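You operate a simulated robot arm through the tools that you are given. There is no shell and no other tool. Be economical: measure what you need, move in short steps, check, and stop when the job is done.

Carry out the task below with a simulated robot arm. There is one attempt and no reset: what you move stays moved.

JOB
Polish the scuff off the brown guide in the vice, then put it in the guide tray.
Fine: shut the vice first, use the orange polishing block, put it back, leave the vice open and the cream guide alone. Set down upright: orange polishing block, brown guide. What is to be rubbed or washed off counts as gone when no trace of it is left.
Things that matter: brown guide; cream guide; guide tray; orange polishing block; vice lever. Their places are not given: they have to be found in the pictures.

It is judged by the outcome, as a careful person would: the job done as asked, and still so three seconds after it is handed in. It fails if anything else is knocked over, pushed out of place, dropped, spilled or broken.

ROBOT AND FRAMES
A 7-joint arm with a two-finger parallel gripper, fixed in place. Base frame: the origin is at the foot of the arm, x ahead of it, y to its left, z up; the work surface is at about z = 0.86. Lengths are in m, angles in degrees, forces in N, time in s.
With the tool pointing down near the work surface it reaches from about 0.3 to 0.7 m from the base axis. Its first joint turns from -66.0 to 66.0 degrees. Payload 1.57 kg.
The tool frame sits at the grasp point between the pads (the TCP): z along the fingers, y along the line on which they close. The tips reach 0.03 m beyond it. Largest opening 0.11 m; finger width 0.024, thickness 0.012; the body of the gripper, 0.048 by 0.112 m, starts 0.078 m behind the TCP.
Orientation is that of the tool frame in the base frame, as a unit quaternion [w, x, y, z]. With the fingers straight down and closing along the base's y, the tool's x points along the base's -x, its y along +y and its z along -z.

CONTROLS
- The arm moves only by the tool drive_tool. Its argument "targets" is a list of rows, each a list of 7 numbers: the opening, from 0 (shut) to 1 (fully open), then the shift along the tool's x, y, z in m, then the turn, a rotation vector about the tool's x, y, z in rad. In form: [[jaw, tx, ty, tz, wx, wy, wz], ...]. A call has 1 to 20 rows; each row shifts and turns the commanded pose from where the row before left it, along the tool's axes as they then stand. Rows are played at 5 a second. More than 0.05 m and 8.6 degrees between two rows, or a gripper value outside its range, and nothing of the call is played. A pose out of reach is approached as far as the arm can. The call stops where the force on the tool passes 70 N (or 10 N more than at its start, if that is more) or the arm is blocked; 0.2 s more then pass. Each finger travels about 0.108 m/s and halts on what it meets, pressing with about 41 N; the grip force reading is that of the motor and also rises with nothing between the fingers. The clock runs only during rows and for 0.2 s after the last one: add rows that do not move to give the fingers time. It gives the time, the measured TCP pose, the force on the tool (base axes), the opening and the grip force at its end, in the units of the frame above (readings bear some noise), with the torque about the TCP (base axes, N m) and any sound that the robot's microphone picked up.
- Cameras (640 x 400 px; columns grow to the right, rows downward): "scene" is fixed at [0.1788, -0.4038, 1.4139]; the picture's right is [0.67, -0.74, 0.00], its down [-0.39, -0.35, -0.85] and it looks along [0.63, 0.57, -0.52] (base axes); focal length 236 px, centre (320, 200). "wrist" rides on the gripper at [0.07, 0.016, -0.141] in the tool frame; the picture's right is [-0.23, 0.97, 0.00], its down [-0.86, -0.20, -0.48] and it looks along [-0.47, -0.11, 0.88] (tool axes); focal length 222 px, centre (320, 200).
- camera(camera): a new picture of that camera. It takes no simulated time.
- pixel_to_xyz(camera, pixels): there is no depth. For up to 12 entries [column, row, z] of the newest picture of that camera ("zoom" is the newest enlarged one), the place [x, y] in the base frame at which the ray of that pixel passes the height z, good to about 0.003 m, but the place of the scene camera against the robot may be out by one fixed shift of up to 0.012 m in any direction. It takes no simulated time.
- close_up(camera, box): a new picture of the part [left, top, right, bottom] of that camera's present view, enlarged. It takes no simulated time.
- close_job(): hands the job in; it is judged then, once.

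Work in short steps. Measure before you move; look again where a grasp or a placing could have gone wrong, and mend it. You have 80 turns and 46 pictures in all, those below and enlarged ones among them. Open the gripper and draw the arm clear of the work before you hand the job in, unless the task says otherwise; then end with one line.

The tools are called as a command line: name --pt "numbers of a row" for each row, then --argument value for the rest, lists and objects as JSON in quotes. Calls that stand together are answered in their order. drive_tool: Moves the arm, as the interface text tells. Its arguments: {"type":"object","properties":{"targets":{"type":"array","items":{"type":"array","items":{"type":"number"}}}},"required":["targets"]} The other tools are called the same way: camera (camera) takes a picture; pixel_to_xyz (camera, pixels) gives the place at which the rays of pixels pass given heights; close_up (camera, box) takes an enlarged picture of a part of a camera's view; close_job () hands the job in.

At the start:

```text
t: 0.0
position: [0.3349, -0.2367, 1.2558]
tcp_rot: [0.0, 0.0, 1.0, 0.0]
force: [0.5, -0.4, -0.3]
moment: [-0.01, 0.0, 0.01]
finger_gap: 0.1102
gripper_force: 0.0
```

scene: 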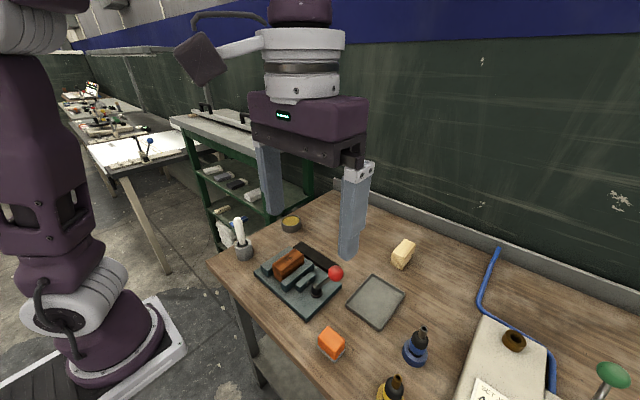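
wrist: 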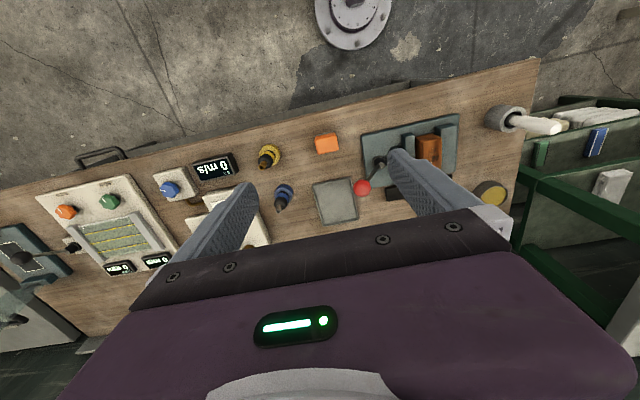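

The vice with the brown guide sits around scene pixel (295,275), the tray at (376,302) and the orange block at (331,343). I'll enlarge these areas first.

close_up --camera "scene" --box '[230, 220, 430, 370]'

close_up --camera "wrist" --box '[300, 90, 540, 240]'

```text
2.67 times, centred on (330, 295) of scene
```

zoom: 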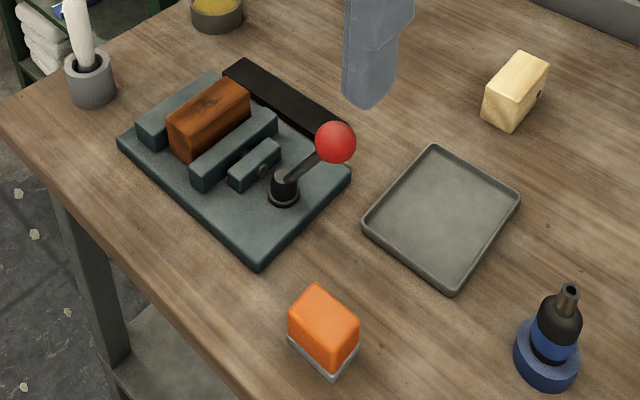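

```text
2.67 times, centred on (420, 165) of wrist
```

zoom: 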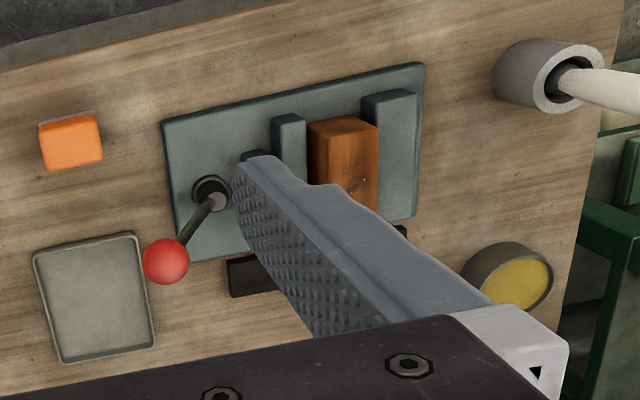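

I'll turn the key pixels of the full wrist and scene pictures into base coordinates.

pixel_to_xyz --camera "wrist" --pixels '[[327, 144, 0.9], [335, 202, 0.865], [362, 187, 0.95], [378, 162, 0.89], [427, 137, 0.93], [441, 137, 0.93], [417, 137, 0.93], [363, 136, 0.875], [457, 116, 0.875], [456, 171, 0.875], [409, 135, 0.92], [439, 127, 0.92]]'

pixel_to_xyz --camera "scene" --pixels '[[331, 338, 0.9], [376, 302, 0.865], [336, 273, 0.95], [318, 293, 0.89], [284, 261, 0.93], [303, 255, 0.93], [292, 268, 0.93], [327, 318, 0.86], [254, 273, 0.875], [361, 287, 0.95], [404, 249, 0.9], [331, 351, 0.86]]'

```text
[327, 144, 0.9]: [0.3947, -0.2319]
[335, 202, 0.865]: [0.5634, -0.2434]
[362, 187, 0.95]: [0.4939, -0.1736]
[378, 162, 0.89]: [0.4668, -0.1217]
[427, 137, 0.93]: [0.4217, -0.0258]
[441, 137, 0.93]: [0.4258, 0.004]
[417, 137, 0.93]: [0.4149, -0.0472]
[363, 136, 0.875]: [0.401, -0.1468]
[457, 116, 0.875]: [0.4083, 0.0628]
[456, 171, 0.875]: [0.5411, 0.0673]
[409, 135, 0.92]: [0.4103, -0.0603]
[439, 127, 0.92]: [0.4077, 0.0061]
```

```text
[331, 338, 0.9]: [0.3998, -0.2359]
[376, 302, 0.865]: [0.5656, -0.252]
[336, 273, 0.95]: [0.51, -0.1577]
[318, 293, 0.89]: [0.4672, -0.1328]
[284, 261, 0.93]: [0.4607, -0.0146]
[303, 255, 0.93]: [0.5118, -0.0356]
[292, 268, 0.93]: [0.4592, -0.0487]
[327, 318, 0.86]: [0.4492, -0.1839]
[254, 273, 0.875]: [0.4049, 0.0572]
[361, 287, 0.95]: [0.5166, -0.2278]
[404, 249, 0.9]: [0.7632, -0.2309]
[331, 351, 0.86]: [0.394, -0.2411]
```

The vice spans about x 0.40–0.54, y −0.15–0.06, the lever pivot is near (0.467,−0.122) and its knob near (0.50,−0.17). I'll move the wrist camera above the vice for a clearer view, staying high.

drive_tool --pt "1 0 0.04 0.015 0 0 0" --pt "1 0 0.04 0.015 0 0 0" --pt "1 0 0.04 0.015 0 0 0" --pt "1 0 0.04 0.015 0 0 0" --pt "1 0 0 0 0 0 0"

camera --camera "wrist"

```text
t: 1.2
position: [0.3356, -0.0763, 1.1961]
tcp_rot: [-0.001, 0.0, 1.0, 0.0]
force: [0.7, -0.2, -0.4]
moment: [-0.01, 0.01, -0.04]
finger_gap: 0.1097
gripper_force: 0.0
```

```text
41 pictures are left
```

wrist: 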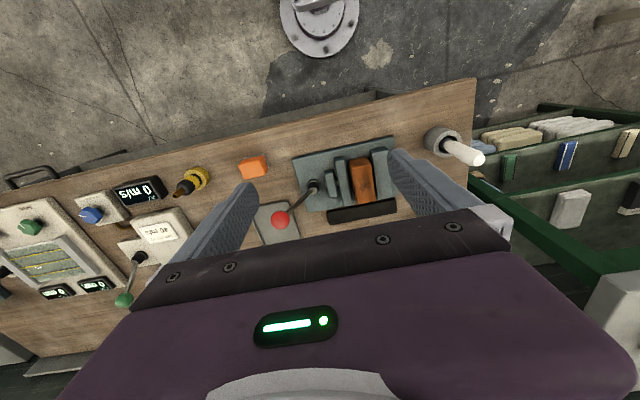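

close_up --camera "wrist" --box '[230, 130, 410, 242]'

```text
3.56 times, centred on (320, 186) of wrist
```

zoom: 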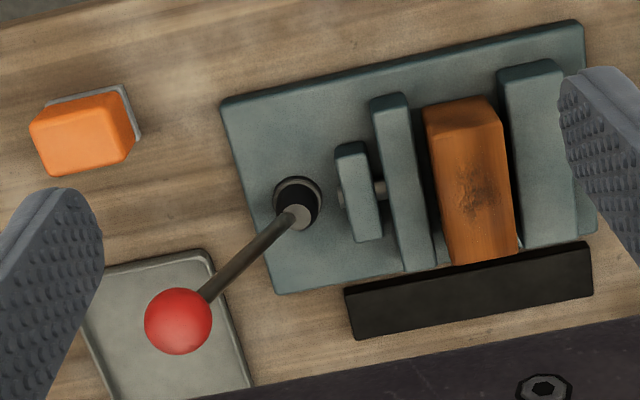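

The scuff is the dark patch on top of the guide; the knob is at wrist (280,220). I'll triangulate the knob, pivot, jaws, guide and block from this view at several heights.

pixel_to_xyz --camera "zoom" --pixels '[[178, 320, 0.92], [178, 320, 0.96], [178, 320, 1.0], [297, 200, 0.88], [297, 215, 0.91], [462, 110, 0.92], [478, 190, 0.92], [440, 180, 0.92], [507, 180, 0.92], [390, 100, 0.91], [530, 70, 0.91], [420, 265, 0.88]]'

pixel_to_xyz --camera "scene" --pixels '[[336, 273, 0.92], [336, 273, 0.96], [336, 273, 1.0], [270, 274, 0.92], [284, 280, 0.92], [308, 254, 0.92], [292, 249, 0.92]]'

close_up --camera "scene" --box '[250, 230, 350, 320]'

```text
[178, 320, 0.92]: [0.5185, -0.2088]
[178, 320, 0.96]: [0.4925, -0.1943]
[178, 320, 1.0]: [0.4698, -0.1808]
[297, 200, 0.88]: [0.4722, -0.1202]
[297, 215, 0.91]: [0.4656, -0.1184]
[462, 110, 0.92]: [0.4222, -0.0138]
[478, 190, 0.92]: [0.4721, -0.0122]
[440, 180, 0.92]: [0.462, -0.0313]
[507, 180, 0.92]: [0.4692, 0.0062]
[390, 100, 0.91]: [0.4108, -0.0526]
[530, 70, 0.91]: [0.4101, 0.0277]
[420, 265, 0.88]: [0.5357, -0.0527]
```

```text
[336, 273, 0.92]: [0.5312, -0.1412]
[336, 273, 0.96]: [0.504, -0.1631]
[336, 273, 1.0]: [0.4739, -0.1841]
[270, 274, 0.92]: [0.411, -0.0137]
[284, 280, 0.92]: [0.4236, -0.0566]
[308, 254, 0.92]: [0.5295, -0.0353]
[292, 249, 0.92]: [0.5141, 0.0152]
```

```text
4.44 times, centred on (300, 275) of scene
```

zoom: 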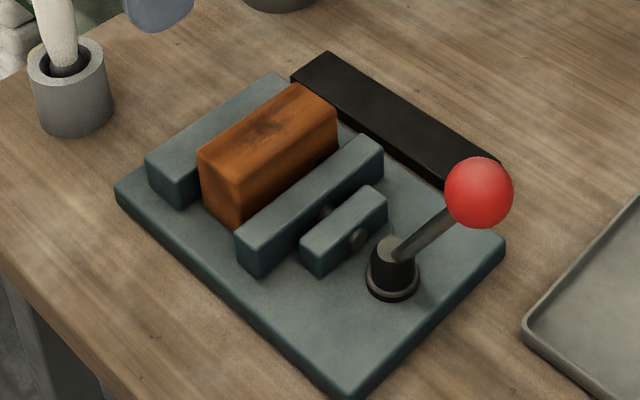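

Two wrist views agree on the knob at about (0.469,−0.180,1.00), with the pivot at (0.468,−0.119,0.9): the lever leans away from the jaws toward −y. I'll close the fingers and go down on the −y side of the knob, at y=−0.24.

drive_tool --pt "0.5 -0.0267 -0.0328 0 0 0 0" --pt "0 -0.0267 -0.0328 0 0 0 0" --pt "0 -0.0267 -0.0328 0 0 0 0" --pt "0 -0.0267 -0.0328 0 0 0 0" --pt "0 -0.0267 -0.0328 0 0 0 0" --pt "0 0 0 0.04 0 0 0" --pt "0 0 0 0.04 0 0 0" --pt "0 0 0 0.04 0 0 0" --pt "0 0 0 0.04 0 0 0" --pt "0 0 0 0.036 0 0 0" --pt "0 0 0 0 0 0 0"

close_up --camera "scene" --box '[240, 200, 400, 320]'

```text
t: 3.6
position: [0.4704, -0.2411, 0.9984]
tcp_rot: [0.0, 0.0, 1.0, 0.0]
force: [-0.2, 0.7, -0.3]
moment: [-0.05, -0.01, -0.04]
finger_gap: 0.0
gripper_force: 21.1
```

```text
3.33 times, centred on (320, 260) of scene
```

zoom: 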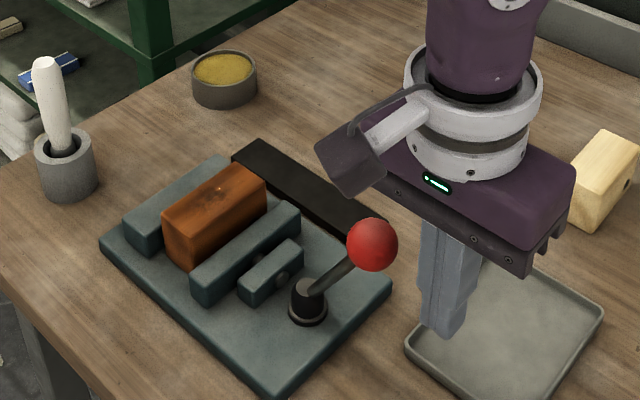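

The shut fingers stand right beside the knob on its −y side. I'll push +y in small steps and watch the force.

drive_tool --pt "0 0 0.015 0 0 0 0" --pt "0 0 0.01 0 0 0 0" --pt "0 0 0.01 0 0 0 0" --pt "0 0 0.01 0 0 0 0" --pt "0 0 0.01 0 0 0 0" --pt "0 0 0 0 0 0 0"

close_up --camera "scene" --box '[240, 200, 400, 320]'

```text
t: 4.7
position: [0.4692, -0.2029, 1.0046]
tcp_rot: [0.005, 0.001, 1.0, -0.009]
force: [-3.4, -6.0, 8.7]
moment: [0.14, -0.02, 0.04]
finger_gap: 0.0
gripper_force: 20.8
stopped in row 5: the force on the tool passed its limit at 78 N (the readings are from after the stop); the commanded pose is now the measured one
```

```text
3.33 times, centred on (320, 260) of scene
```

zoom: 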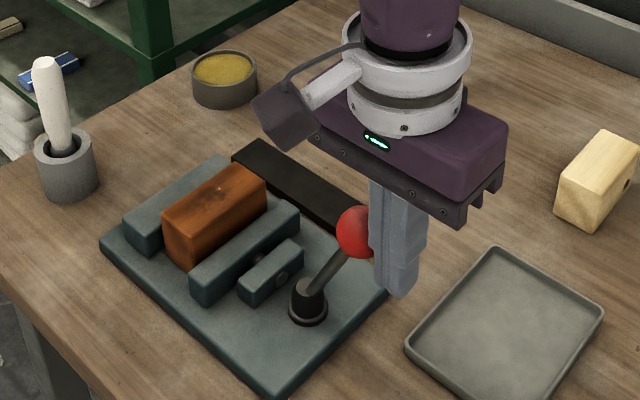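

The push stopped at 78 N with the knob moved only a little, so I'll back off to see whether the lever actually shifted.

drive_tool --pt "0 0 -0.02 0 0 0 0" --pt "0 0 -0.025 0 0 0 0" --pt "0 0 0 0 0 0 0"

close_up --camera "scene" --box '[240, 200, 400, 320]'

```text
t: 5.5
position: [0.4706, -0.2455, 1.0057]
tcp_rot: [0.005, 0.001, 1.0, -0.007]
force: [-0.2, 0.0, 0.9]
moment: [0.01, -0.02, 0.0]
finger_gap: 0.0002
gripper_force: 21.6
```

```text
3.33 times, centred on (320, 260) of scene
```

zoom: 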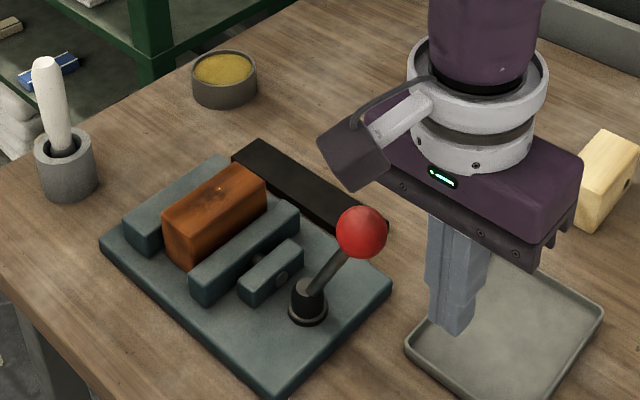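

The knob stayed displaced, from zoom (372,244) to (362,231), so the lever tilts toward +y but is stiff against fast pushing. I'll push again more slowly, following its arc.

drive_tool --pt "0 0 0.03 0 0 0 0" --pt "0 0 0.008 0 0 0 0" --pt "0 0 0.005 -0.002 0 0 0" --pt "0 0 0.004 -0.002 0 0 0" --pt "0 0 0.004 -0.002 0 0 0" --pt "0 0 0.004 -0.002 0 0 0" --pt "0 0 0.004 -0.002 0 0 0" --pt "0 0 0.004 -0.001 0 0 0" --pt "0 0 0.004 -0.001 0 0 0" --pt "0 0 0.004 -0.001 0 0 0" --pt "0 0 0.004 0 0 0 0"

```text
t: 7.9
position: [0.471, -0.1713, 1.0172]
tcp_rot: [0.005, 0.002, 1.0, -0.008]
force: [0.6, -4.0, 11.2]
moment: [0.15, -0.01, 0.02]
finger_gap: 0.0
gripper_force: 20.9
```

The lever now follows smoothly with low force. I'll continue +y at the same pace.

drive_tool --pt "0 0 0.005 0 0 0 0" --pt "0 0 0.005 0 0 0 0" --pt "0 0 0.005 0 0 0 0" --pt "0 0 0.005 0 0 0 0" --pt "0 0 0.005 0 0 0 0" --pt "0 0 0.005 0 0 0 0" --pt "0 0 0.005 0 0 0 0" --pt "0 0 0.005 0.002 0 0 0" --pt "0 0 0.005 0.002 0 0 0" --pt "0 0 0.005 0.002 0 0 0" --pt "0 0 0 0 0 0 0"

close_up --camera "scene" --box '[240, 200, 400, 320]'

```text
t: 10.3
position: [0.4702, -0.1203, 1.0107]
tcp_rot: [0.003, 0.002, 1.0, -0.007]
force: [-0.3, -0.7, 0.2]
moment: [-0.01, 0.02, 0.03]
finger_gap: 0.0001
gripper_force: 21.5
```

```text
3.33 times, centred on (320, 260) of scene
```

zoom: 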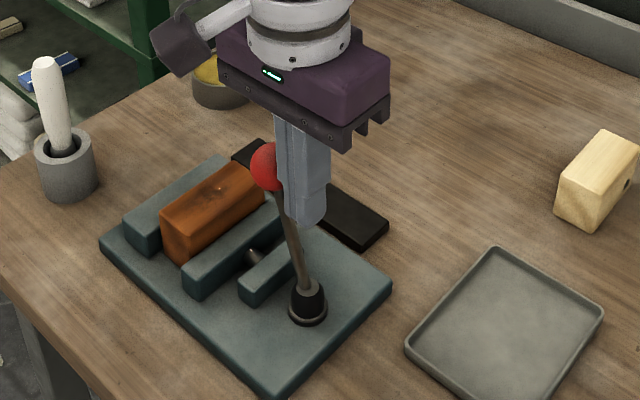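

The moving jaw has advanced to nearly touch the guide. I'll push on until the lever meets its stop.

drive_tool --pt "0 0 0.005 0.002 0 0 0" --pt "0 0 0.005 0.002 0 0 0" --pt "0 0 0.004 0.002 0 0 0" --pt "0 0 0.004 0.002 0 0 0" --pt "0 0 0.004 0.002 0 0 0" --pt "0 0 0.004 0.002 0 0 0" --pt "0 0 0.004 0.002 0 0 0" --pt "0 0 0.004 0.002 0 0 0" --pt "0 0 0.004 0.002 0 0 0"

close_up --camera "scene" --box '[240, 200, 400, 320]'

```text
t: 12.2
position: [0.4713, -0.0939, 0.9964]
tcp_rot: [0.008, 0.005, 1.0, -0.014]
force: [-7.4, -11.5, 15.3]
moment: [-0.18, 0.2, 0.07]
finger_gap: 0.0
gripper_force: 21.2
stopped in row 9: the force on the tool passed its limit at 77 N (the readings are from after the stop); the commanded pose is now the measured one
```

```text
3.33 times, centred on (320, 260) of scene
```

zoom: 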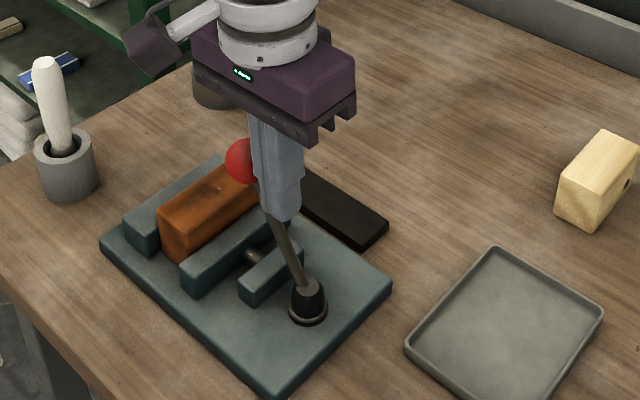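

The moving jaw now bears on the guide and the lever is at its stop. I'll back off, rise, open the fingers and move to view the polishing block.

drive_tool --pt "0 0 -0.02 0 0 0 0" --pt "0 0 -0.03 -0.02 0 0 0" --pt "0 0 -0.02 -0.04 0 0 0" --pt "0 0.03 -0.02 -0.03 0 0 0" --pt "1 0.03 -0.03 0 0 0 0" --pt "1 0.04 -0.02 0 0 0 0" --pt "1 0.03 0 0 0 0 0" --pt "1 0 0 0 0 0 0"

camera --camera "wrist"

camera --camera "scene"

```text
t: 14.0
position: [0.3396, -0.229, 1.0869]
tcp_rot: [0.009, 0.004, 1.0, -0.012]
force: [0.3, -0.2, 0.2]
moment: [0.0, 0.01, 0.04]
finger_gap: 0.1099
gripper_force: 0.0
```

```text
33 pictures are left
```

wrist: 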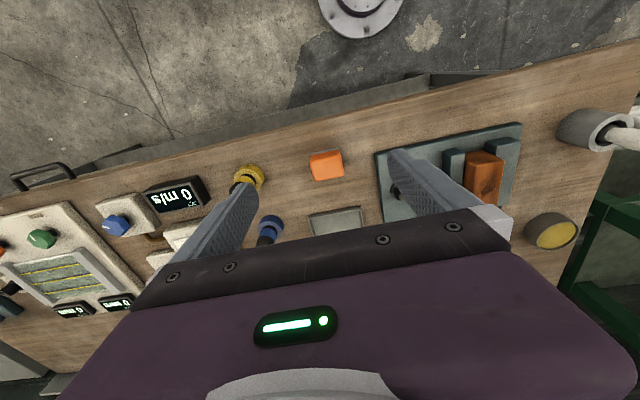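

```text
32 pictures are left
```

scene: 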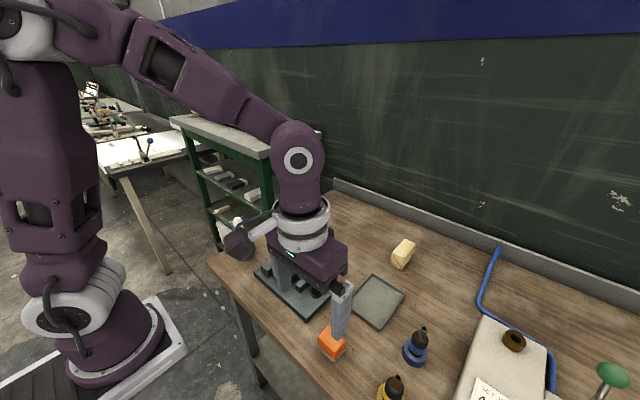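

The block is at wrist (326,165), between the fingers in view. I'll enlarge it to get its edges and its yaw.

close_up --camera "wrist" --box '[286, 135, 374, 190]'

close_up --camera "scene" --box '[300, 310, 370, 370]'

```text
7.27 times, centred on (330, 162) of wrist
```

zoom: 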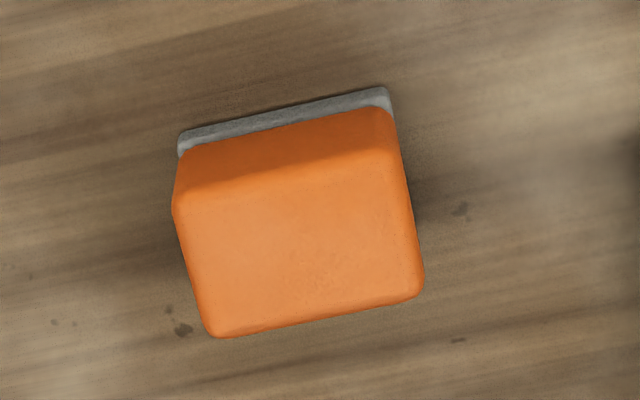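

```text
6.67 times, centred on (335, 340) of scene
```

zoom: 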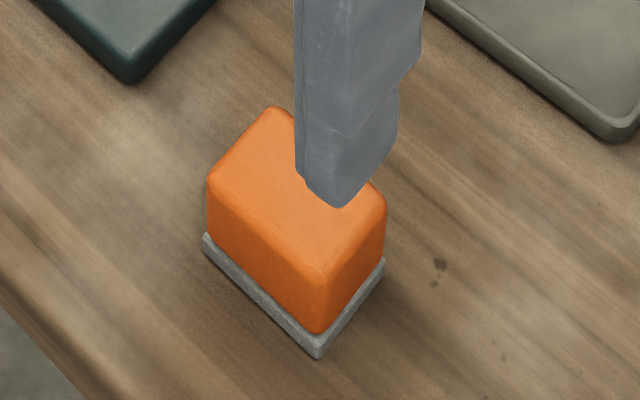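

The grey pad is the sole of the block. I'll convert its table-edge and top-face corners from the wrist view.

pixel_to_xyz --camera "wrist" --pixels '[[310.8, 153.6, 0.86], [339.4, 147.4, 0.86], [315.2, 181.1, 0.9], [344.5, 174.9, 0.9], [315.2, 181.1, 0.92], [344.5, 174.9, 0.92], [310.5, 163, 0.9], [340.5, 156, 0.9], [310.5, 163, 0.92], [340.5, 156, 0.92]]'

pixel_to_xyz --camera "zoom" --pixels '[[318, 358, 0.86], [203, 248, 0.86], [385, 270, 0.86], [325, 275, 0.9], [210, 180, 0.9], [385, 207, 0.9], [325, 275, 0.92], [210, 180, 0.92], [385, 207, 0.92], [272, 108, 0.9], [272, 108, 0.92]]'

```text
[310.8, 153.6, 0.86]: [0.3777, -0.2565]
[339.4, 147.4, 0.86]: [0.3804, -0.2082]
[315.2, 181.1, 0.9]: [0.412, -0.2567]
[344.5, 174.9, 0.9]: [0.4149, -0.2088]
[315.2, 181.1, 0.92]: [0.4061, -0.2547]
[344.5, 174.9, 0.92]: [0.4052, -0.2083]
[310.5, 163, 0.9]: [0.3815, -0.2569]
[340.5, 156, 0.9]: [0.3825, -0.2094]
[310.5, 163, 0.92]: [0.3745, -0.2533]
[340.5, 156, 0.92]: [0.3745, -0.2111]
```

```text
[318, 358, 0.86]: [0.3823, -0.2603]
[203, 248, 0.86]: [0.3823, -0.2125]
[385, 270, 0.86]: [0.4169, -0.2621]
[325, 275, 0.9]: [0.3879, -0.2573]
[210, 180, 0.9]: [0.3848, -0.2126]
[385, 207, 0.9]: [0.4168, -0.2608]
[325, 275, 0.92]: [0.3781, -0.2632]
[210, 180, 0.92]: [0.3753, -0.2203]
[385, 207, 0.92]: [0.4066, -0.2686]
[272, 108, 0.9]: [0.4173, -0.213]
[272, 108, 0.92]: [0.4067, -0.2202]
```

The block is axis-aligned, about x 0.379–0.414, y −0.257–−0.208, top near 0.90. I'll grip it along x so the fingers stay clear of the knob later, so I'll fix the small tilt and yaw +90° at height.

drive_tool --pt "1 0 0 0 -0.024 0.018 -0.008" --pt "1 0 0 0 0 0 0.1428" --pt "1 0 0 0 0 0 0.1428" --pt "1 0 0 0 0 0 0.1428" --pt "1 0 0 0 0 0 0.1428" --pt "1 0 0 0 0 0 0.1428" --pt "1 0 0 0 0 0 0.1428" --pt "1 0 0 0 0 0 0.1428" --pt "1 0 0 0 0 0 0.1428" --pt "1 0 0 0 0 0 0.1428" --pt "1 0 0 0 0 0 0.1428" --pt "1 0 0 0 0 0 0.1428" --pt "1 0 0.03 0 0 0 0" --pt "1 0 0.027 0 0 0 0" --pt "1 0 0 0 0 0 0"

camera --camera "wrist"

```text
t: 17.2
position: [0.3962, -0.2298, 1.0883]
tcp_rot: [0.0, 0.707, 0.708, -0.002]
force: [0.0, -0.5, 0.7]
moment: [0.0, -0.03, 0.0]
finger_gap: 0.1097
gripper_force: 0.1
```

```text
29 pictures are left
```

wrist: 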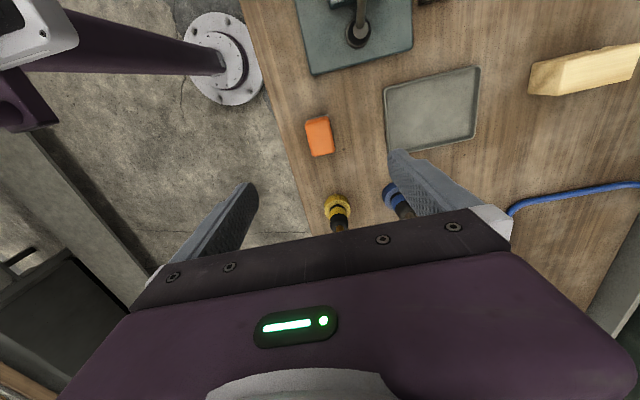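

The yaw is clean and the block is still clear below. I'll narrow the jaws and descend to TCP z≈0.905 over the block's centre.

drive_tool --pt "0.65 -0.003 0 0.04 0 0 0" --pt "0.65 0 0 0.04 0 0 0" --pt "0.65 0 0 0.04 0 0 0" --pt "0.65 0 0 0.03 0 0 0" --pt "0.65 0 0 0.02 0 0 0" --pt "0.65 0 0 0.013 0 0 0" --pt "0.65 0 0 0 0 0 0"

close_up --camera "scene" --box '[280, 280, 400, 370]'

```text
t: 18.8
position: [0.3961, -0.233, 0.9049]
tcp_rot: [0.0, 0.706, 0.708, -0.001]
force: [-0.8, -0.6, -0.4]
moment: [0.0, 0.01, 0.01]
finger_gap: 0.0716
gripper_force: 0.1
```

```text
4.44 times, centred on (340, 325) of scene
```

zoom: 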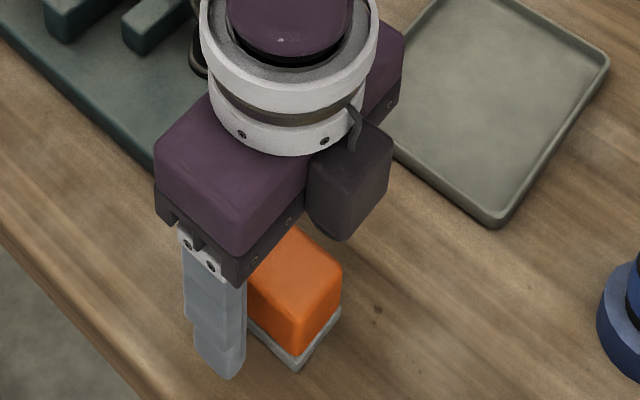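

The fingers straddle the block with the near finger in front of its side face. I'll close on it and check the opening.

drive_tool --pt "0.3 0 0 0 0 0 0" --pt "0.2 0 0 0 0 0 0" --pt "0.2 0 0 0 0 0 0" --pt "0.2 0 0 0 0 0 0" --pt "0.2 0 0 -0.02 0 0 0" --pt "0.2 0 0 -0.03 0 0 0" --pt "0.2 0 0 0 0 0 0"

close_up --camera "scene" --box '[280, 280, 400, 370]'

```text
t: 20.4
position: [0.3955, -0.232, 0.9541]
tcp_rot: [0.0, 0.706, 0.708, -0.001]
force: [0.4, 0.9, -1.5]
moment: [-0.01, 0.0, -0.02]
finger_gap: 0.035
gripper_force: 40.9
```

```text
4.44 times, centred on (340, 325) of scene
```

zoom: 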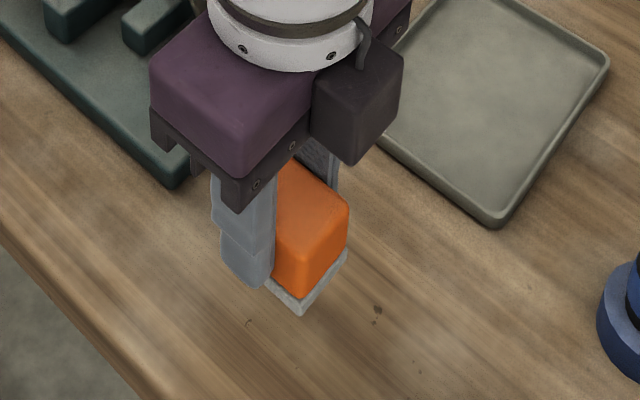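

The grip holds at a 0.035 m gap with the block clear of the table. I'll lift to z≈1.12 to clear the knob, then move above the guide near (0.473,−0.005).

drive_tool --pt "0.2 0 0 -0.04 0 0 0" --pt "0.2 0 0 -0.045 0 0 0" --pt "0.2 0 0 -0.045 0 0 0" --pt "0.2 0 0 -0.04 0 0 0" --pt "0.2 0.0378 0.013 0 0 0 0" --pt "0.2 0.0378 0.013 0 0 0 0" --pt "0.2 0.0378 0.013 0 0 0 0" --pt "0.2 0.0378 0.013 0 0 0 0" --pt "0.2 0.0378 0.013 0 0 0 0" --pt "0.2 0.0378 0.013 0 0 0 0" --pt "0.2 0 0 0 0 0 0"

close_up --camera "scene" --box '[220, 180, 380, 320]'

camera --camera "wrist"

```text
t: 22.8
position: [0.4744, -0.0036, 1.1232]
tcp_rot: [0.0, 0.706, 0.708, -0.001]
force: [0.2, 0.3, -0.9]
moment: [0.04, 0.02, -0.01]
finger_gap: 0.0348
gripper_force: 41.3
```

```text
2.86 times, centred on (300, 250) of scene
```

zoom: 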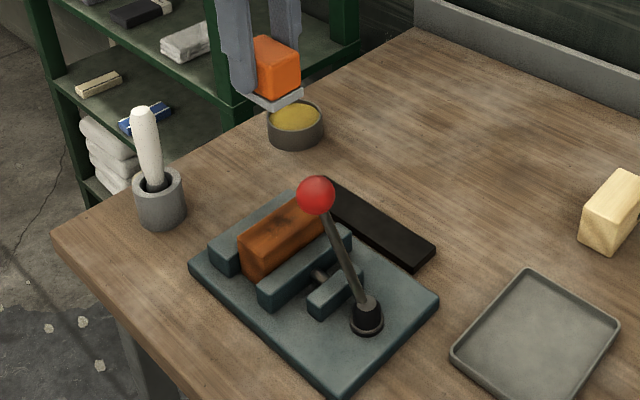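

```text
25 pictures are left
```

wrist: 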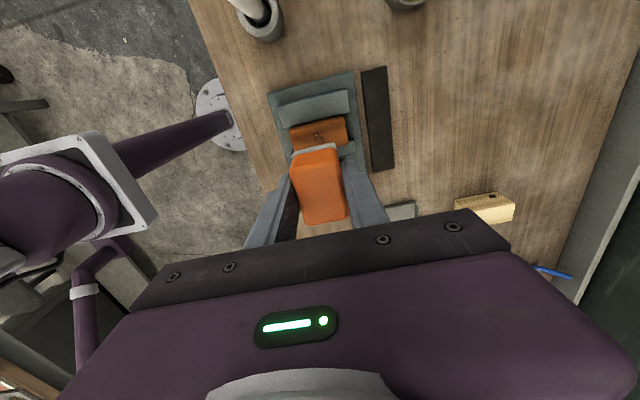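

The vice stays shut and the knob is at about (0.469,−0.061,1.0). I'll zoom on the guide in the wrist view to locate the scuff and edges.

close_up --camera "wrist" --box '[260, 65, 400, 180]'

pixel_to_xyz --camera "wrist" --pixels '[[318, 134, 0.925], [291, 128, 0.925], [343, 118, 0.925]]'

```text
3.48 times, centred on (330, 122) of wrist
```

zoom: 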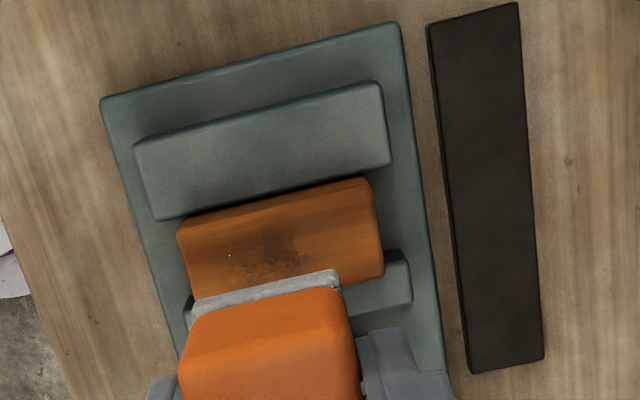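

```text
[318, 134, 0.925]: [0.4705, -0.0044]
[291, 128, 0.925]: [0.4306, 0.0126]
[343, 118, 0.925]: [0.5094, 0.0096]
```

I'll convert the guide's corners and the scuff's extent from this enlarged view.

pixel_to_xyz --camera "zoom" --pixels '[[182, 235, 0.925], [368, 182, 0.925], [383, 272, 0.925], [195, 298, 0.925], [280, 250, 0.925], [220, 260, 0.925], [330, 250, 0.925], [275, 225, 0.925], [265, 290, 0.925]]'

```text
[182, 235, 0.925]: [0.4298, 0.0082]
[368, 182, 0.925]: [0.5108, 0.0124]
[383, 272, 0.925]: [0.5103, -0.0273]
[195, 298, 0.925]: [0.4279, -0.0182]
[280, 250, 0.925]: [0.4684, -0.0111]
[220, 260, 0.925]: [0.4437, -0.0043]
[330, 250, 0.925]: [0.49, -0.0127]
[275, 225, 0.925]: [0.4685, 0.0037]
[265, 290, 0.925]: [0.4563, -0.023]
```

The guide's top is x 0.43–0.511, y −0.025–0.010, with the scuff centred at (0.468,−0.011). I'll descend above (0.470,−0.006) to just over it and check clearances.

drive_tool --pt "0.2 -0.003 -0.004 0.04 0 0 0" --pt "0.2 0 0 0.04 0 0 0" --pt "0.2 0 0 0.03 0 0 0" --pt "0.2 0 0 0.02 0 0 0" --pt "0.2 0 0 0 0 0 0"

close_up --camera "scene" --box '[240, 180, 360, 300]'

```text
t: 24.0
position: [0.4698, -0.007, 0.9934]
tcp_rot: [0.0, 0.707, 0.707, -0.001]
force: [-0.4, 0.3, -1.3]
moment: [0.02, 0.03, 0.02]
finger_gap: 0.0349
gripper_force: 41.0
```

```text
3.33 times, centred on (300, 240) of scene
```

zoom: 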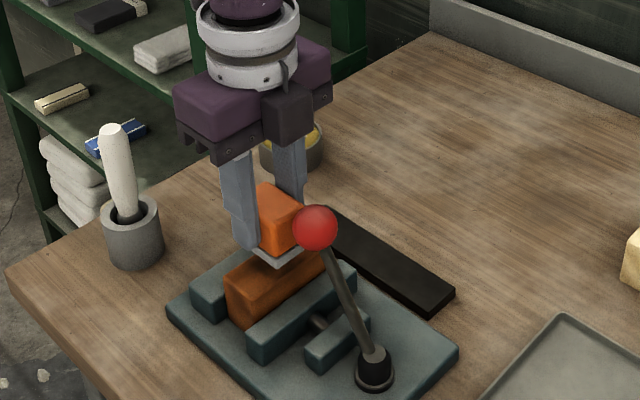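

All is clear of the knob, with the sole about 2 cm above the guide. I'll lower in 3 mm steps to find contact.

drive_tool --pt "0.2 0 0 0.006 0 0 0" --pt "0.2 0 0 0.004 0 0 0" --pt "0.2 0 0 0.003 0 0 0" --pt "0.2 0 0 0.003 0 0 0" --pt "0.2 0 0 0.002 0 0 0" --pt "0.2 0 0 0 0 0 0"

```text
t: 25.4
position: [0.4681, -0.009, 0.9767]
tcp_rot: [0.0, 0.707, 0.708, -0.001]
force: [0.9, -0.9, -0.8]
moment: [0.03, -0.01, -0.02]
finger_gap: 0.0351
gripper_force: 41.3
```

There is no contact yet at z=0.977, so I'll keep lowering in 2 mm steps.

drive_tool --pt "0.2 0 0 0.002 0 0 0" --pt "0.2 0 0 0.002 0 0 0" --pt "0.2 0 0 0.002 0 0 0" --pt "0.2 0 0 0 0 0 0"

```text
t: 26.2
position: [0.4686, -0.0101, 0.9738]
tcp_rot: [0.001, 0.706, 0.708, 0.001]
force: [-8.2, 3.5, 25.9]
moment: [0.03, 0.34, -0.03]
finger_gap: 0.0351
gripper_force: 41.1
stopped in row 4: the force on the tool passed its limit at 74 N (the readings are from after the stop); the commanded pose is now the measured one
```

Contact is at z≈0.974. I'll ease off 0.5 mm to lighten the load and rub short strokes along the guide (tool y = base x).

drive_tool --pt "0.2 0 0 -0.0005 0 0 0" --pt "0.2 0 0.01 0 0 0 0" --pt "0.2 0 0.01 0 0 0 0" --pt "0.2 0 -0.01 0 0 0 0" --pt "0.2 0 -0.01 0 0 0 0" --pt "0.2 0 -0.01 0 0 0 0" --pt "0.2 0 -0.01 0 0 0 0" --pt "0.2 0 0.01 0 0 0 0" --pt "0.2 0 0.01 0 0 0 0"

```text
t: 28.2
position: [0.4691, -0.0081, 0.9729]
tcp_rot: [0.001, 0.707, 0.707, 0.0]
force: [-12.3, 1.3, 25.3]
moment: [0.0, 0.47, -0.03]
finger_gap: 0.035
gripper_force: 41.2
```

Steady contact of about 25 N while rubbing. I'll make more strokes, covering the scuff's full length and both sides of its width.

drive_tool --pt "0.2 0.004 0.01 0 0 0 0" --pt "0.2 0 0.012 0 0 0 0" --pt "0.2 0 -0.012 0 0 0 0" --pt "0.2 0 -0.012 0 0 0 0" --pt "0.2 0 -0.01 0 0 0 0" --pt "0.2 0 -0.01 0 0 0 0" --pt "0.2 -0.004 0.012 0 0 0 0" --pt "0.2 0 0.012 0 0 0 0" --pt "0.2 0 0.01 0 0 0 0" --pt "0.2 0 0.01 0 0 0 0" --pt "0.2 -0.003 -0.012 0 0 0 0" --pt "0.2 0 -0.012 0 0 0 0" --pt "0.2 0 -0.01 0 0 0 0" --pt "0.2 0 -0.01 0 0 0 0" --pt "0.2 0.003 0.011 0 0 0 0" --pt "0.2 0 0.011 0 0 0 0"

```text
t: 31.4
position: [0.4525, -0.0122, 0.9735]
tcp_rot: [-0.004, 0.708, 0.707, -0.007]
force: [-10.3, -2.3, 26.4]
moment: [0.05, -0.01, 0.01]
finger_gap: 0.0352
gripper_force: 40.6
stopped in row 16: the force on the tool passed its limit at 76 N (the readings are from after the stop); the commanded pose is now the measured one
```

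The force limit tripped near the end of the strokes. I'll lift clear, straighten the slight tilt and inspect the scuff.

drive_tool --pt "0.2 0 0 -0.02 0 0 0" --pt "0.2 0 0 -0.04 -0.0156 0.0042 -0.001" --pt "0.2 0 0.015 -0.04 0 0 0" --pt "0.2 0 0 -0.045 0 0 0" --pt "0.2 0 0 0 0 0 0"

close_up --camera "wrist" --box '[260, 65, 400, 180]'

close_up --camera "scene" --box '[260, 230, 330, 290]'

```text
t: 32.6
position: [0.4674, -0.0119, 1.1166]
tcp_rot: [-0.001, 0.707, 0.707, 0.001]
force: [0.2, -0.2, -1.3]
moment: [-0.01, 0.0, -0.01]
finger_gap: 0.0352
gripper_force: 40.2
```

```text
3.48 times, centred on (330, 122) of wrist
```

zoom: 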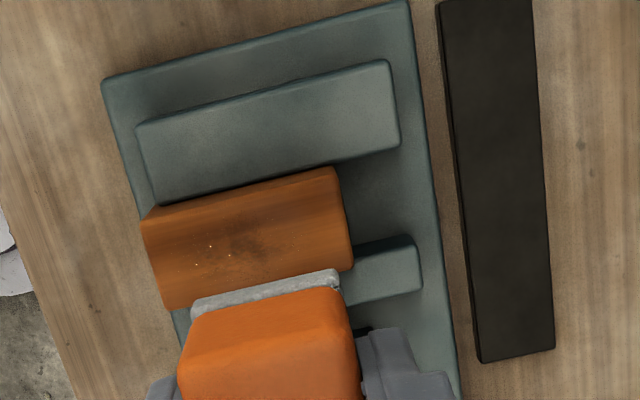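

```text
6.67 times, centred on (295, 260) of scene
```

zoom: 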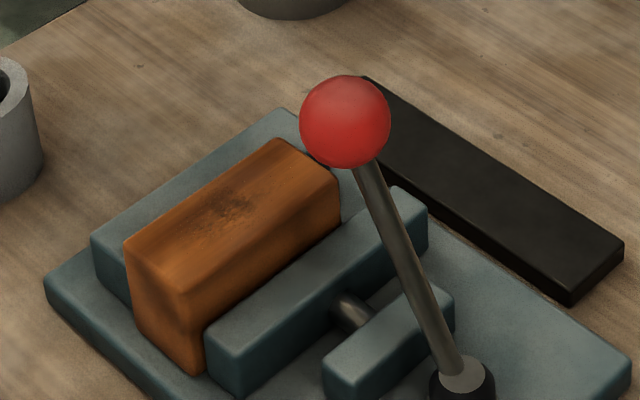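

The scuff has faded but a faint dark patch remains, and the guide has crept toward −x. I'll measure where the guide and the remaining mark are now.

pixel_to_xyz --camera "zoom" --pixels '[[127, 245, 0.929], [185, 292, 0.929], [338, 178, 0.929], [277, 140, 0.929], [232, 208, 0.929], [205, 332, 0.91], [395, 192, 0.91], [345, 120, 1.0]]'

pixel_to_xyz --camera "wrist" --pixels '[[327, 135, 0.929]]'

close_up --camera "wrist" --box '[280, 105, 350, 160]'

```text
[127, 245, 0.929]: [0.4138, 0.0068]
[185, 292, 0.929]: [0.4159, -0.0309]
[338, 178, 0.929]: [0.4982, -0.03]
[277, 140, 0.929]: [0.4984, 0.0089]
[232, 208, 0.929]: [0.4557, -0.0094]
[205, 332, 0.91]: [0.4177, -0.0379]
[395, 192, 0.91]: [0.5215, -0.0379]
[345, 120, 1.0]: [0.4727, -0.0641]
```

```text
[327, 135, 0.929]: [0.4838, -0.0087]
```

```text
7.27 times, centred on (315, 132) of wrist
```

zoom: 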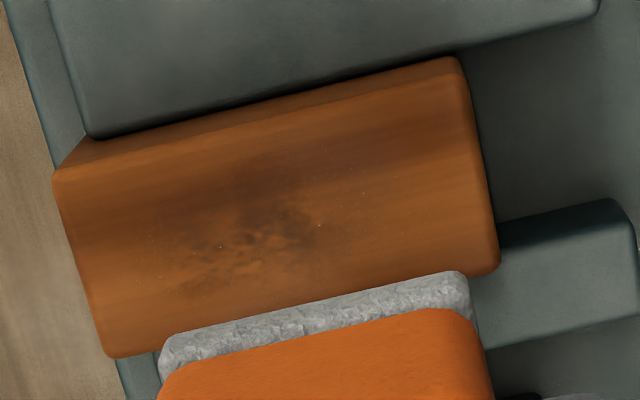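

To judge whether the vice really grips, I'll compare the inner edges of both jaws with the guide's width.

pixel_to_xyz --camera "zoom" --pixels '[[100, 138, 0.905], [460, 55, 0.905], [595, 12, 0.905], [510, 246, 0.905], [620, 228, 0.905], [508, 218, 0.905], [60, 185, 0.929], [110, 357, 0.929], [465, 92, 0.929], [497, 268, 0.929], [265, 225, 0.929]]'

```text
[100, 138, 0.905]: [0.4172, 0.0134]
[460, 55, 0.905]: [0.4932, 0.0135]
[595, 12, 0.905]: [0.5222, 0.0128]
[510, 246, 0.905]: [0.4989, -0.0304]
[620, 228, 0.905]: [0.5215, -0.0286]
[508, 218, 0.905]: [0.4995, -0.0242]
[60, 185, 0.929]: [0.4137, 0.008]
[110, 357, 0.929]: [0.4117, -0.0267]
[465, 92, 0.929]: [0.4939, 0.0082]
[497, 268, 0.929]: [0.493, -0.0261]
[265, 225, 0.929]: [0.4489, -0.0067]
```

The jaw gap (about 0.037–0.043) is close to the guide's width, but the creep makes me doubt the clamp. While holding the block I'll press the knob again with one finger from the −y side, to confirm the lever is at its stop.

drive_tool --pt "0.2 -0.035 0.009 0 0 0 0" --pt "0.2 -0.035 0.009 0 0 0 0" --pt "0.2 -0.035 0.007 0 0 0 0" --pt "0.2 0 0 0.04 0 0 0" --pt "0.2 0 0 0.04 0 0 0" --pt "0.2 0 0 0.03 0 0 0" --pt "0.2 0 0 0.019 0 0 0" --pt "0.2 0.012 0 0 0 0 0" --pt "0.2 0.006 0 0 0 0 0" --pt "0.2 0.003 0 0 0 0 0" --pt "0.2 0.003 0 0 0 0 0" --pt "0.2 0.002 0 0 0 0 0" --pt "0.2 0.002 0 0 0 0 0" --pt "0.2 0 0 0 0 0 0"

close_up --camera "scene" --box '[240, 210, 340, 310]'

```text
t: 35.5
position: [0.4956, -0.0999, 0.9908]
tcp_rot: [0.01, 0.707, 0.707, -0.005]
force: [2.6, -13.8, -3.6]
moment: [-0.26, -0.02, 0.25]
finger_gap: 0.0351
gripper_force: 40.6
stopped in row 14: the force on the tool passed its limit at 71 N (the readings are from after the stop); the commanded pose is now the measured one
```

```text
4.00 times, centred on (290, 260) of scene
```

zoom: 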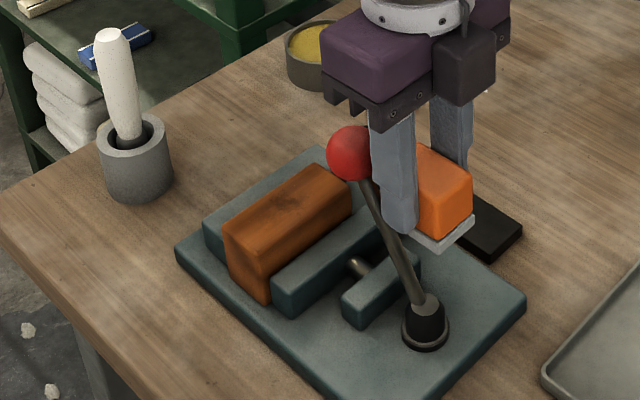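

The knob has not moved, so the lever is at its stop and the vice is shut. I'll back off, straighten, and return above the remaining mark near (0.450,−0.008) to rub with lighter pressure.

drive_tool --pt "0.2 -0.015 0 0 0 0 0" --pt "0.2 -0.01 0 -0.02 0.007 0.021 0" --pt "0.2 0 0 -0.04 0 0 0" --pt "0.2 0 0 -0.04 0 0 0" --pt "0.2 0 0 -0.03 0 0 0" --pt "0.2 0.04 -0.015 0 0 0 0" --pt "0.2 0.04 -0.015 0 0 0 0" --pt "0.2 0.037 -0.015 0 0 0 0" --pt "0.2 0 0 0.04 0 0 0" --pt "0.2 0 0 0.04 0 0 0" --pt "0.2 0 0 0.04 0 0 0" --pt "0.2 0 0 0.01 0 0 0" --pt "0.2 0 0 0 0 0 0"

```text
t: 38.3
position: [0.4492, -0.0049, 0.9903]
tcp_rot: [-0.001, 0.708, 0.707, 0.001]
force: [-0.4, -0.1, -0.7]
moment: [0.01, -0.04, 0.02]
finger_gap: 0.0347
gripper_force: 40.7
```

Over the mark at z=0.990. I'll lower gently until light contact.

drive_tool --pt "0.2 -0.003 0 0.006 0 0 0" --pt "0.2 0 0 0.005 0 0 0" --pt "0.2 0 0 0.003 0 0 0" --pt "0.2 0 0 0.001 0 0 0" --pt "0.2 0 0 0.001 0 0 0" --pt "0.2 0 0 0 0 0 0"

```text
t: 39.7
position: [0.4489, -0.0079, 0.9748]
tcp_rot: [-0.001, 0.707, 0.707, 0.0]
force: [0.0, 0.2, -0.5]
moment: [0.0, -0.02, 0.03]
finger_gap: 0.0349
gripper_force: 40.6
```

drive_tool --pt "0.2 0 0 0.0007 0 0 0" --pt "0.2 0 0 0.0005 0 0 0" --pt "0.2 0 0 0 0 0 0"

```text
t: 40.5
position: [0.45, -0.0076, 0.9733]
tcp_rot: [-0.002, 0.708, 0.706, 0.001]
force: [-0.8, 0.2, 2.4]
moment: [-0.08, -0.01, -0.01]
finger_gap: 0.0351
gripper_force: 41.0
```

Light contact of about 2 N at z=0.9733. I'll add a touch more pressure and rub short strokes over the mark.

drive_tool --pt "0.2 0 0.007 0.0004 0 0 0" --pt "0.2 0 0.007 0 0 0 0" --pt "0.2 0 -0.007 0 0 0 0" --pt "0.2 0 -0.007 0 0 0 0" --pt "0.2 0 -0.007 0 0 0 0" --pt "0.2 0 -0.007 0 0 0 0" --pt "0.2 0 0.007 0 0 0 0" --pt "0.2 0 0.007 0 0 0 0" --pt "0.2 0 0.007 0 0 0 0" --pt "0.2 0 0.007 0 0 0 0" --pt "0.2 0 -0.007 0 0 0 0" --pt "0.2 0 -0.007 0 0 0 0"

```text
t: 43.1
position: [0.4504, -0.0086, 0.9734]
tcp_rot: [-0.001, 0.707, 0.708, 0.002]
force: [6.5, 0.6, 14.9]
moment: [-0.13, -0.26, 0.04]
finger_gap: 0.0347
gripper_force: 41.0
```

Contact is about 15 N with no trip, so I'll keep rubbing at this pressure, covering the full width too.

drive_tool --pt "0.2 0.004 0.007 0 0 0 0" --pt "0.2 0 0.007 0 0 0 0" --pt "0.2 0 -0.007 0 0 0 0" --pt "0.2 0 -0.007 0 0 0 0" --pt "0.2 0 -0.007 0 0 0 0" --pt "0.2 0 -0.007 0 0 0 0" --pt "0.2 -0.004 0.007 0 0 0 0" --pt "0.2 0 0.007 0 0 0 0" --pt "0.2 0 0.007 0 0 0 0" --pt "0.2 0 0.007 0 0 0 0" --pt "0.2 -0.003 -0.007 0 0 0 0" --pt "0.2 0 -0.007 0 0 0 0" --pt "0.2 0 -0.007 0 0 0 0" --pt "0.2 0 -0.007 0 0 0 0" --pt "0.2 0.003 0.007 0 0 0 0" --pt "0.2 0 0.007 0 0 0 0"

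drive_tool --pt "0.2 0 0 -0.02 0 0 0" --pt "0.2 0 0 -0.04 0 0 0" --pt "0.2 0 0.02 -0.04 0 0 0" --pt "0.2 0 0 -0.045 0 0 0" --pt "0.2 0 0 0 0 0 0"

close_up --camera "wrist" --box '[270, 105, 340, 160]'

```text
t: 46.5
position: [0.449, -0.0084, 0.9733]
tcp_rot: [-0.002, 0.708, 0.707, 0.0]
force: [-10.2, -6.5, 15.4]
moment: [-0.36, 0.28, -0.1]
finger_gap: 0.0349
gripper_force: 41.0
```

```text
t: 47.7
position: [0.4707, -0.0087, 1.1188]
tcp_rot: [-0.002, 0.708, 0.706, 0.0]
force: [0.3, -1.1, -0.8]
moment: [-0.03, 0.01, -0.01]
finger_gap: 0.0349
gripper_force: 41.0
```

```text
7.27 times, centred on (305, 132) of wrist
```

zoom: 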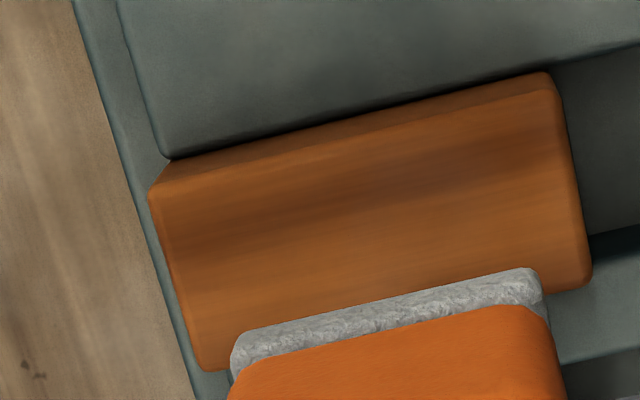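

The top looks clean from the wrist. I'll check the part near the block from the scene camera too.

close_up --camera "scene" --box '[260, 230, 330, 290]'

```text
6.67 times, centred on (295, 260) of scene
```

zoom: 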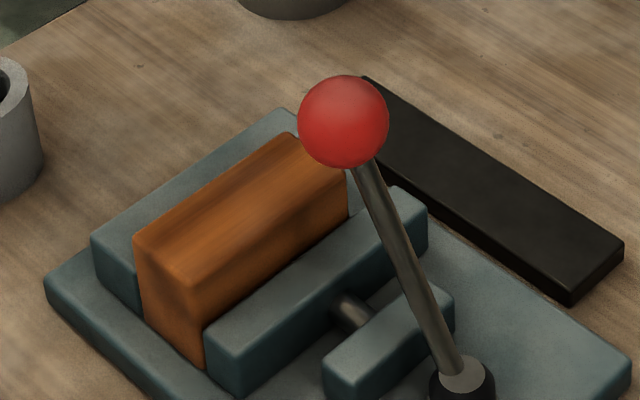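

The scuff is gone. I'll carry the block back over its starting spot (0.396,−0.2325) and descend most of the way.

drive_tool --pt "0.2 -0.0373 -0.01245 0 0 0 0" --pt "0.2 -0.0373 -0.01245 0 0 0 0" --pt "0.2 -0.0373 -0.01245 0 0 0 0" --pt "0.2 -0.0373 -0.01245 0 0 0 0" --pt "0.2 -0.0373 -0.01245 0 0 0 0" --pt "0.2 -0.0373 -0.01245 0 0 0 0" --pt "0.2 0 0 0.045 0 0 0" --pt "0.2 0 0 0.045 0 0 0" --pt "0.2 0 0 0.045 0 0 0" --pt "0.2 0 0 0.045 0 0 0" --pt "0.2 0 0 0.025 0 0 0" --pt "0.2 0 0 0 0 0 0"

```text
t: 50.3
position: [0.3956, -0.2296, 0.9116]
tcp_rot: [-0.002, 0.708, 0.707, 0.0]
force: [-0.4, 0.1, -0.4]
moment: [-0.02, 0.02, -0.01]
finger_gap: 0.0351
gripper_force: 41.1
```

The block is about 7 mm above the table at (0.3956,−0.2296). I'll trim y and lower gently to contact.

drive_tool --pt "0.2 -0.0025 0 0.003 0 0 0" --pt "0.2 0 0 0.002 0 0 0" --pt "0.2 0 0 0.001 0 0 0" --pt "0.2 0 0 0.001 0 0 0" --pt "0.2 0 0 0 0 0 0"

```text
t: 51.5
position: [0.3958, -0.2333, 0.9044]
tcp_rot: [-0.002, 0.707, 0.707, 0.001]
force: [0.6, -0.7, -0.3]
moment: [-0.01, 0.02, 0.0]
finger_gap: 0.0352
gripper_force: 41.5
```

Nothing is touched yet at z=0.9044, so I'll lower by fractions of a millimetre.

drive_tool --pt "0.2 0 0 0.0007 0 0 0" --pt "0.2 0 0 0.0005 0 0 0" --pt "0.2 0 0 0.0005 0 0 0" --pt "0.2 0 0 0 0 0 0"

```text
t: 52.5
position: [0.394, -0.234, 0.9036]
tcp_rot: [-0.002, 0.707, 0.707, 0.001]
force: [-0.6, 1.0, 1.1]
moment: [-0.01, -0.05, -0.05]
finger_gap: 0.0349
gripper_force: 41.6
```

The block rests on the table at its original place. I'll release it, rise straight up and look.

drive_tool --pt "0.35 0 0 0 0 0 0" --pt "0.55 0 0 0 0 0 0" --pt "0.6 0 0 0 0 0 0" --pt "0.6 0 0 -0.03 0 0 0" --pt "0.6 0 0 -0.04 0 0 0" --pt "0.6 0 0 -0.04 0 0 0" --pt "0.6 0 0 -0.045 0 0 0" --pt "0.2 0 0 -0.045 0 0 0" --pt "0.0 0 0 0 0 0 0"

close_up --camera "scene" --box '[260, 230, 420, 370]'

```text
t: 54.5
position: [0.3937, -0.2347, 1.1038]
tcp_rot: [-0.001, 0.708, 0.706, 0.001]
force: [-0.2, -0.9, 0.0]
moment: [0.03, 0.01, 0.01]
finger_gap: 0.0002
gripper_force: 21.5
```

```text
2.86 times, centred on (340, 300) of scene
```

zoom: 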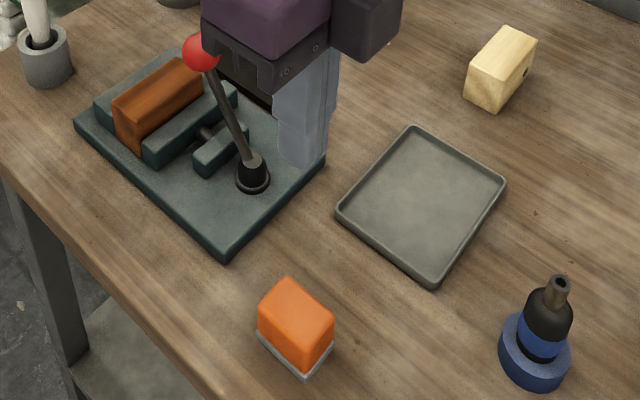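

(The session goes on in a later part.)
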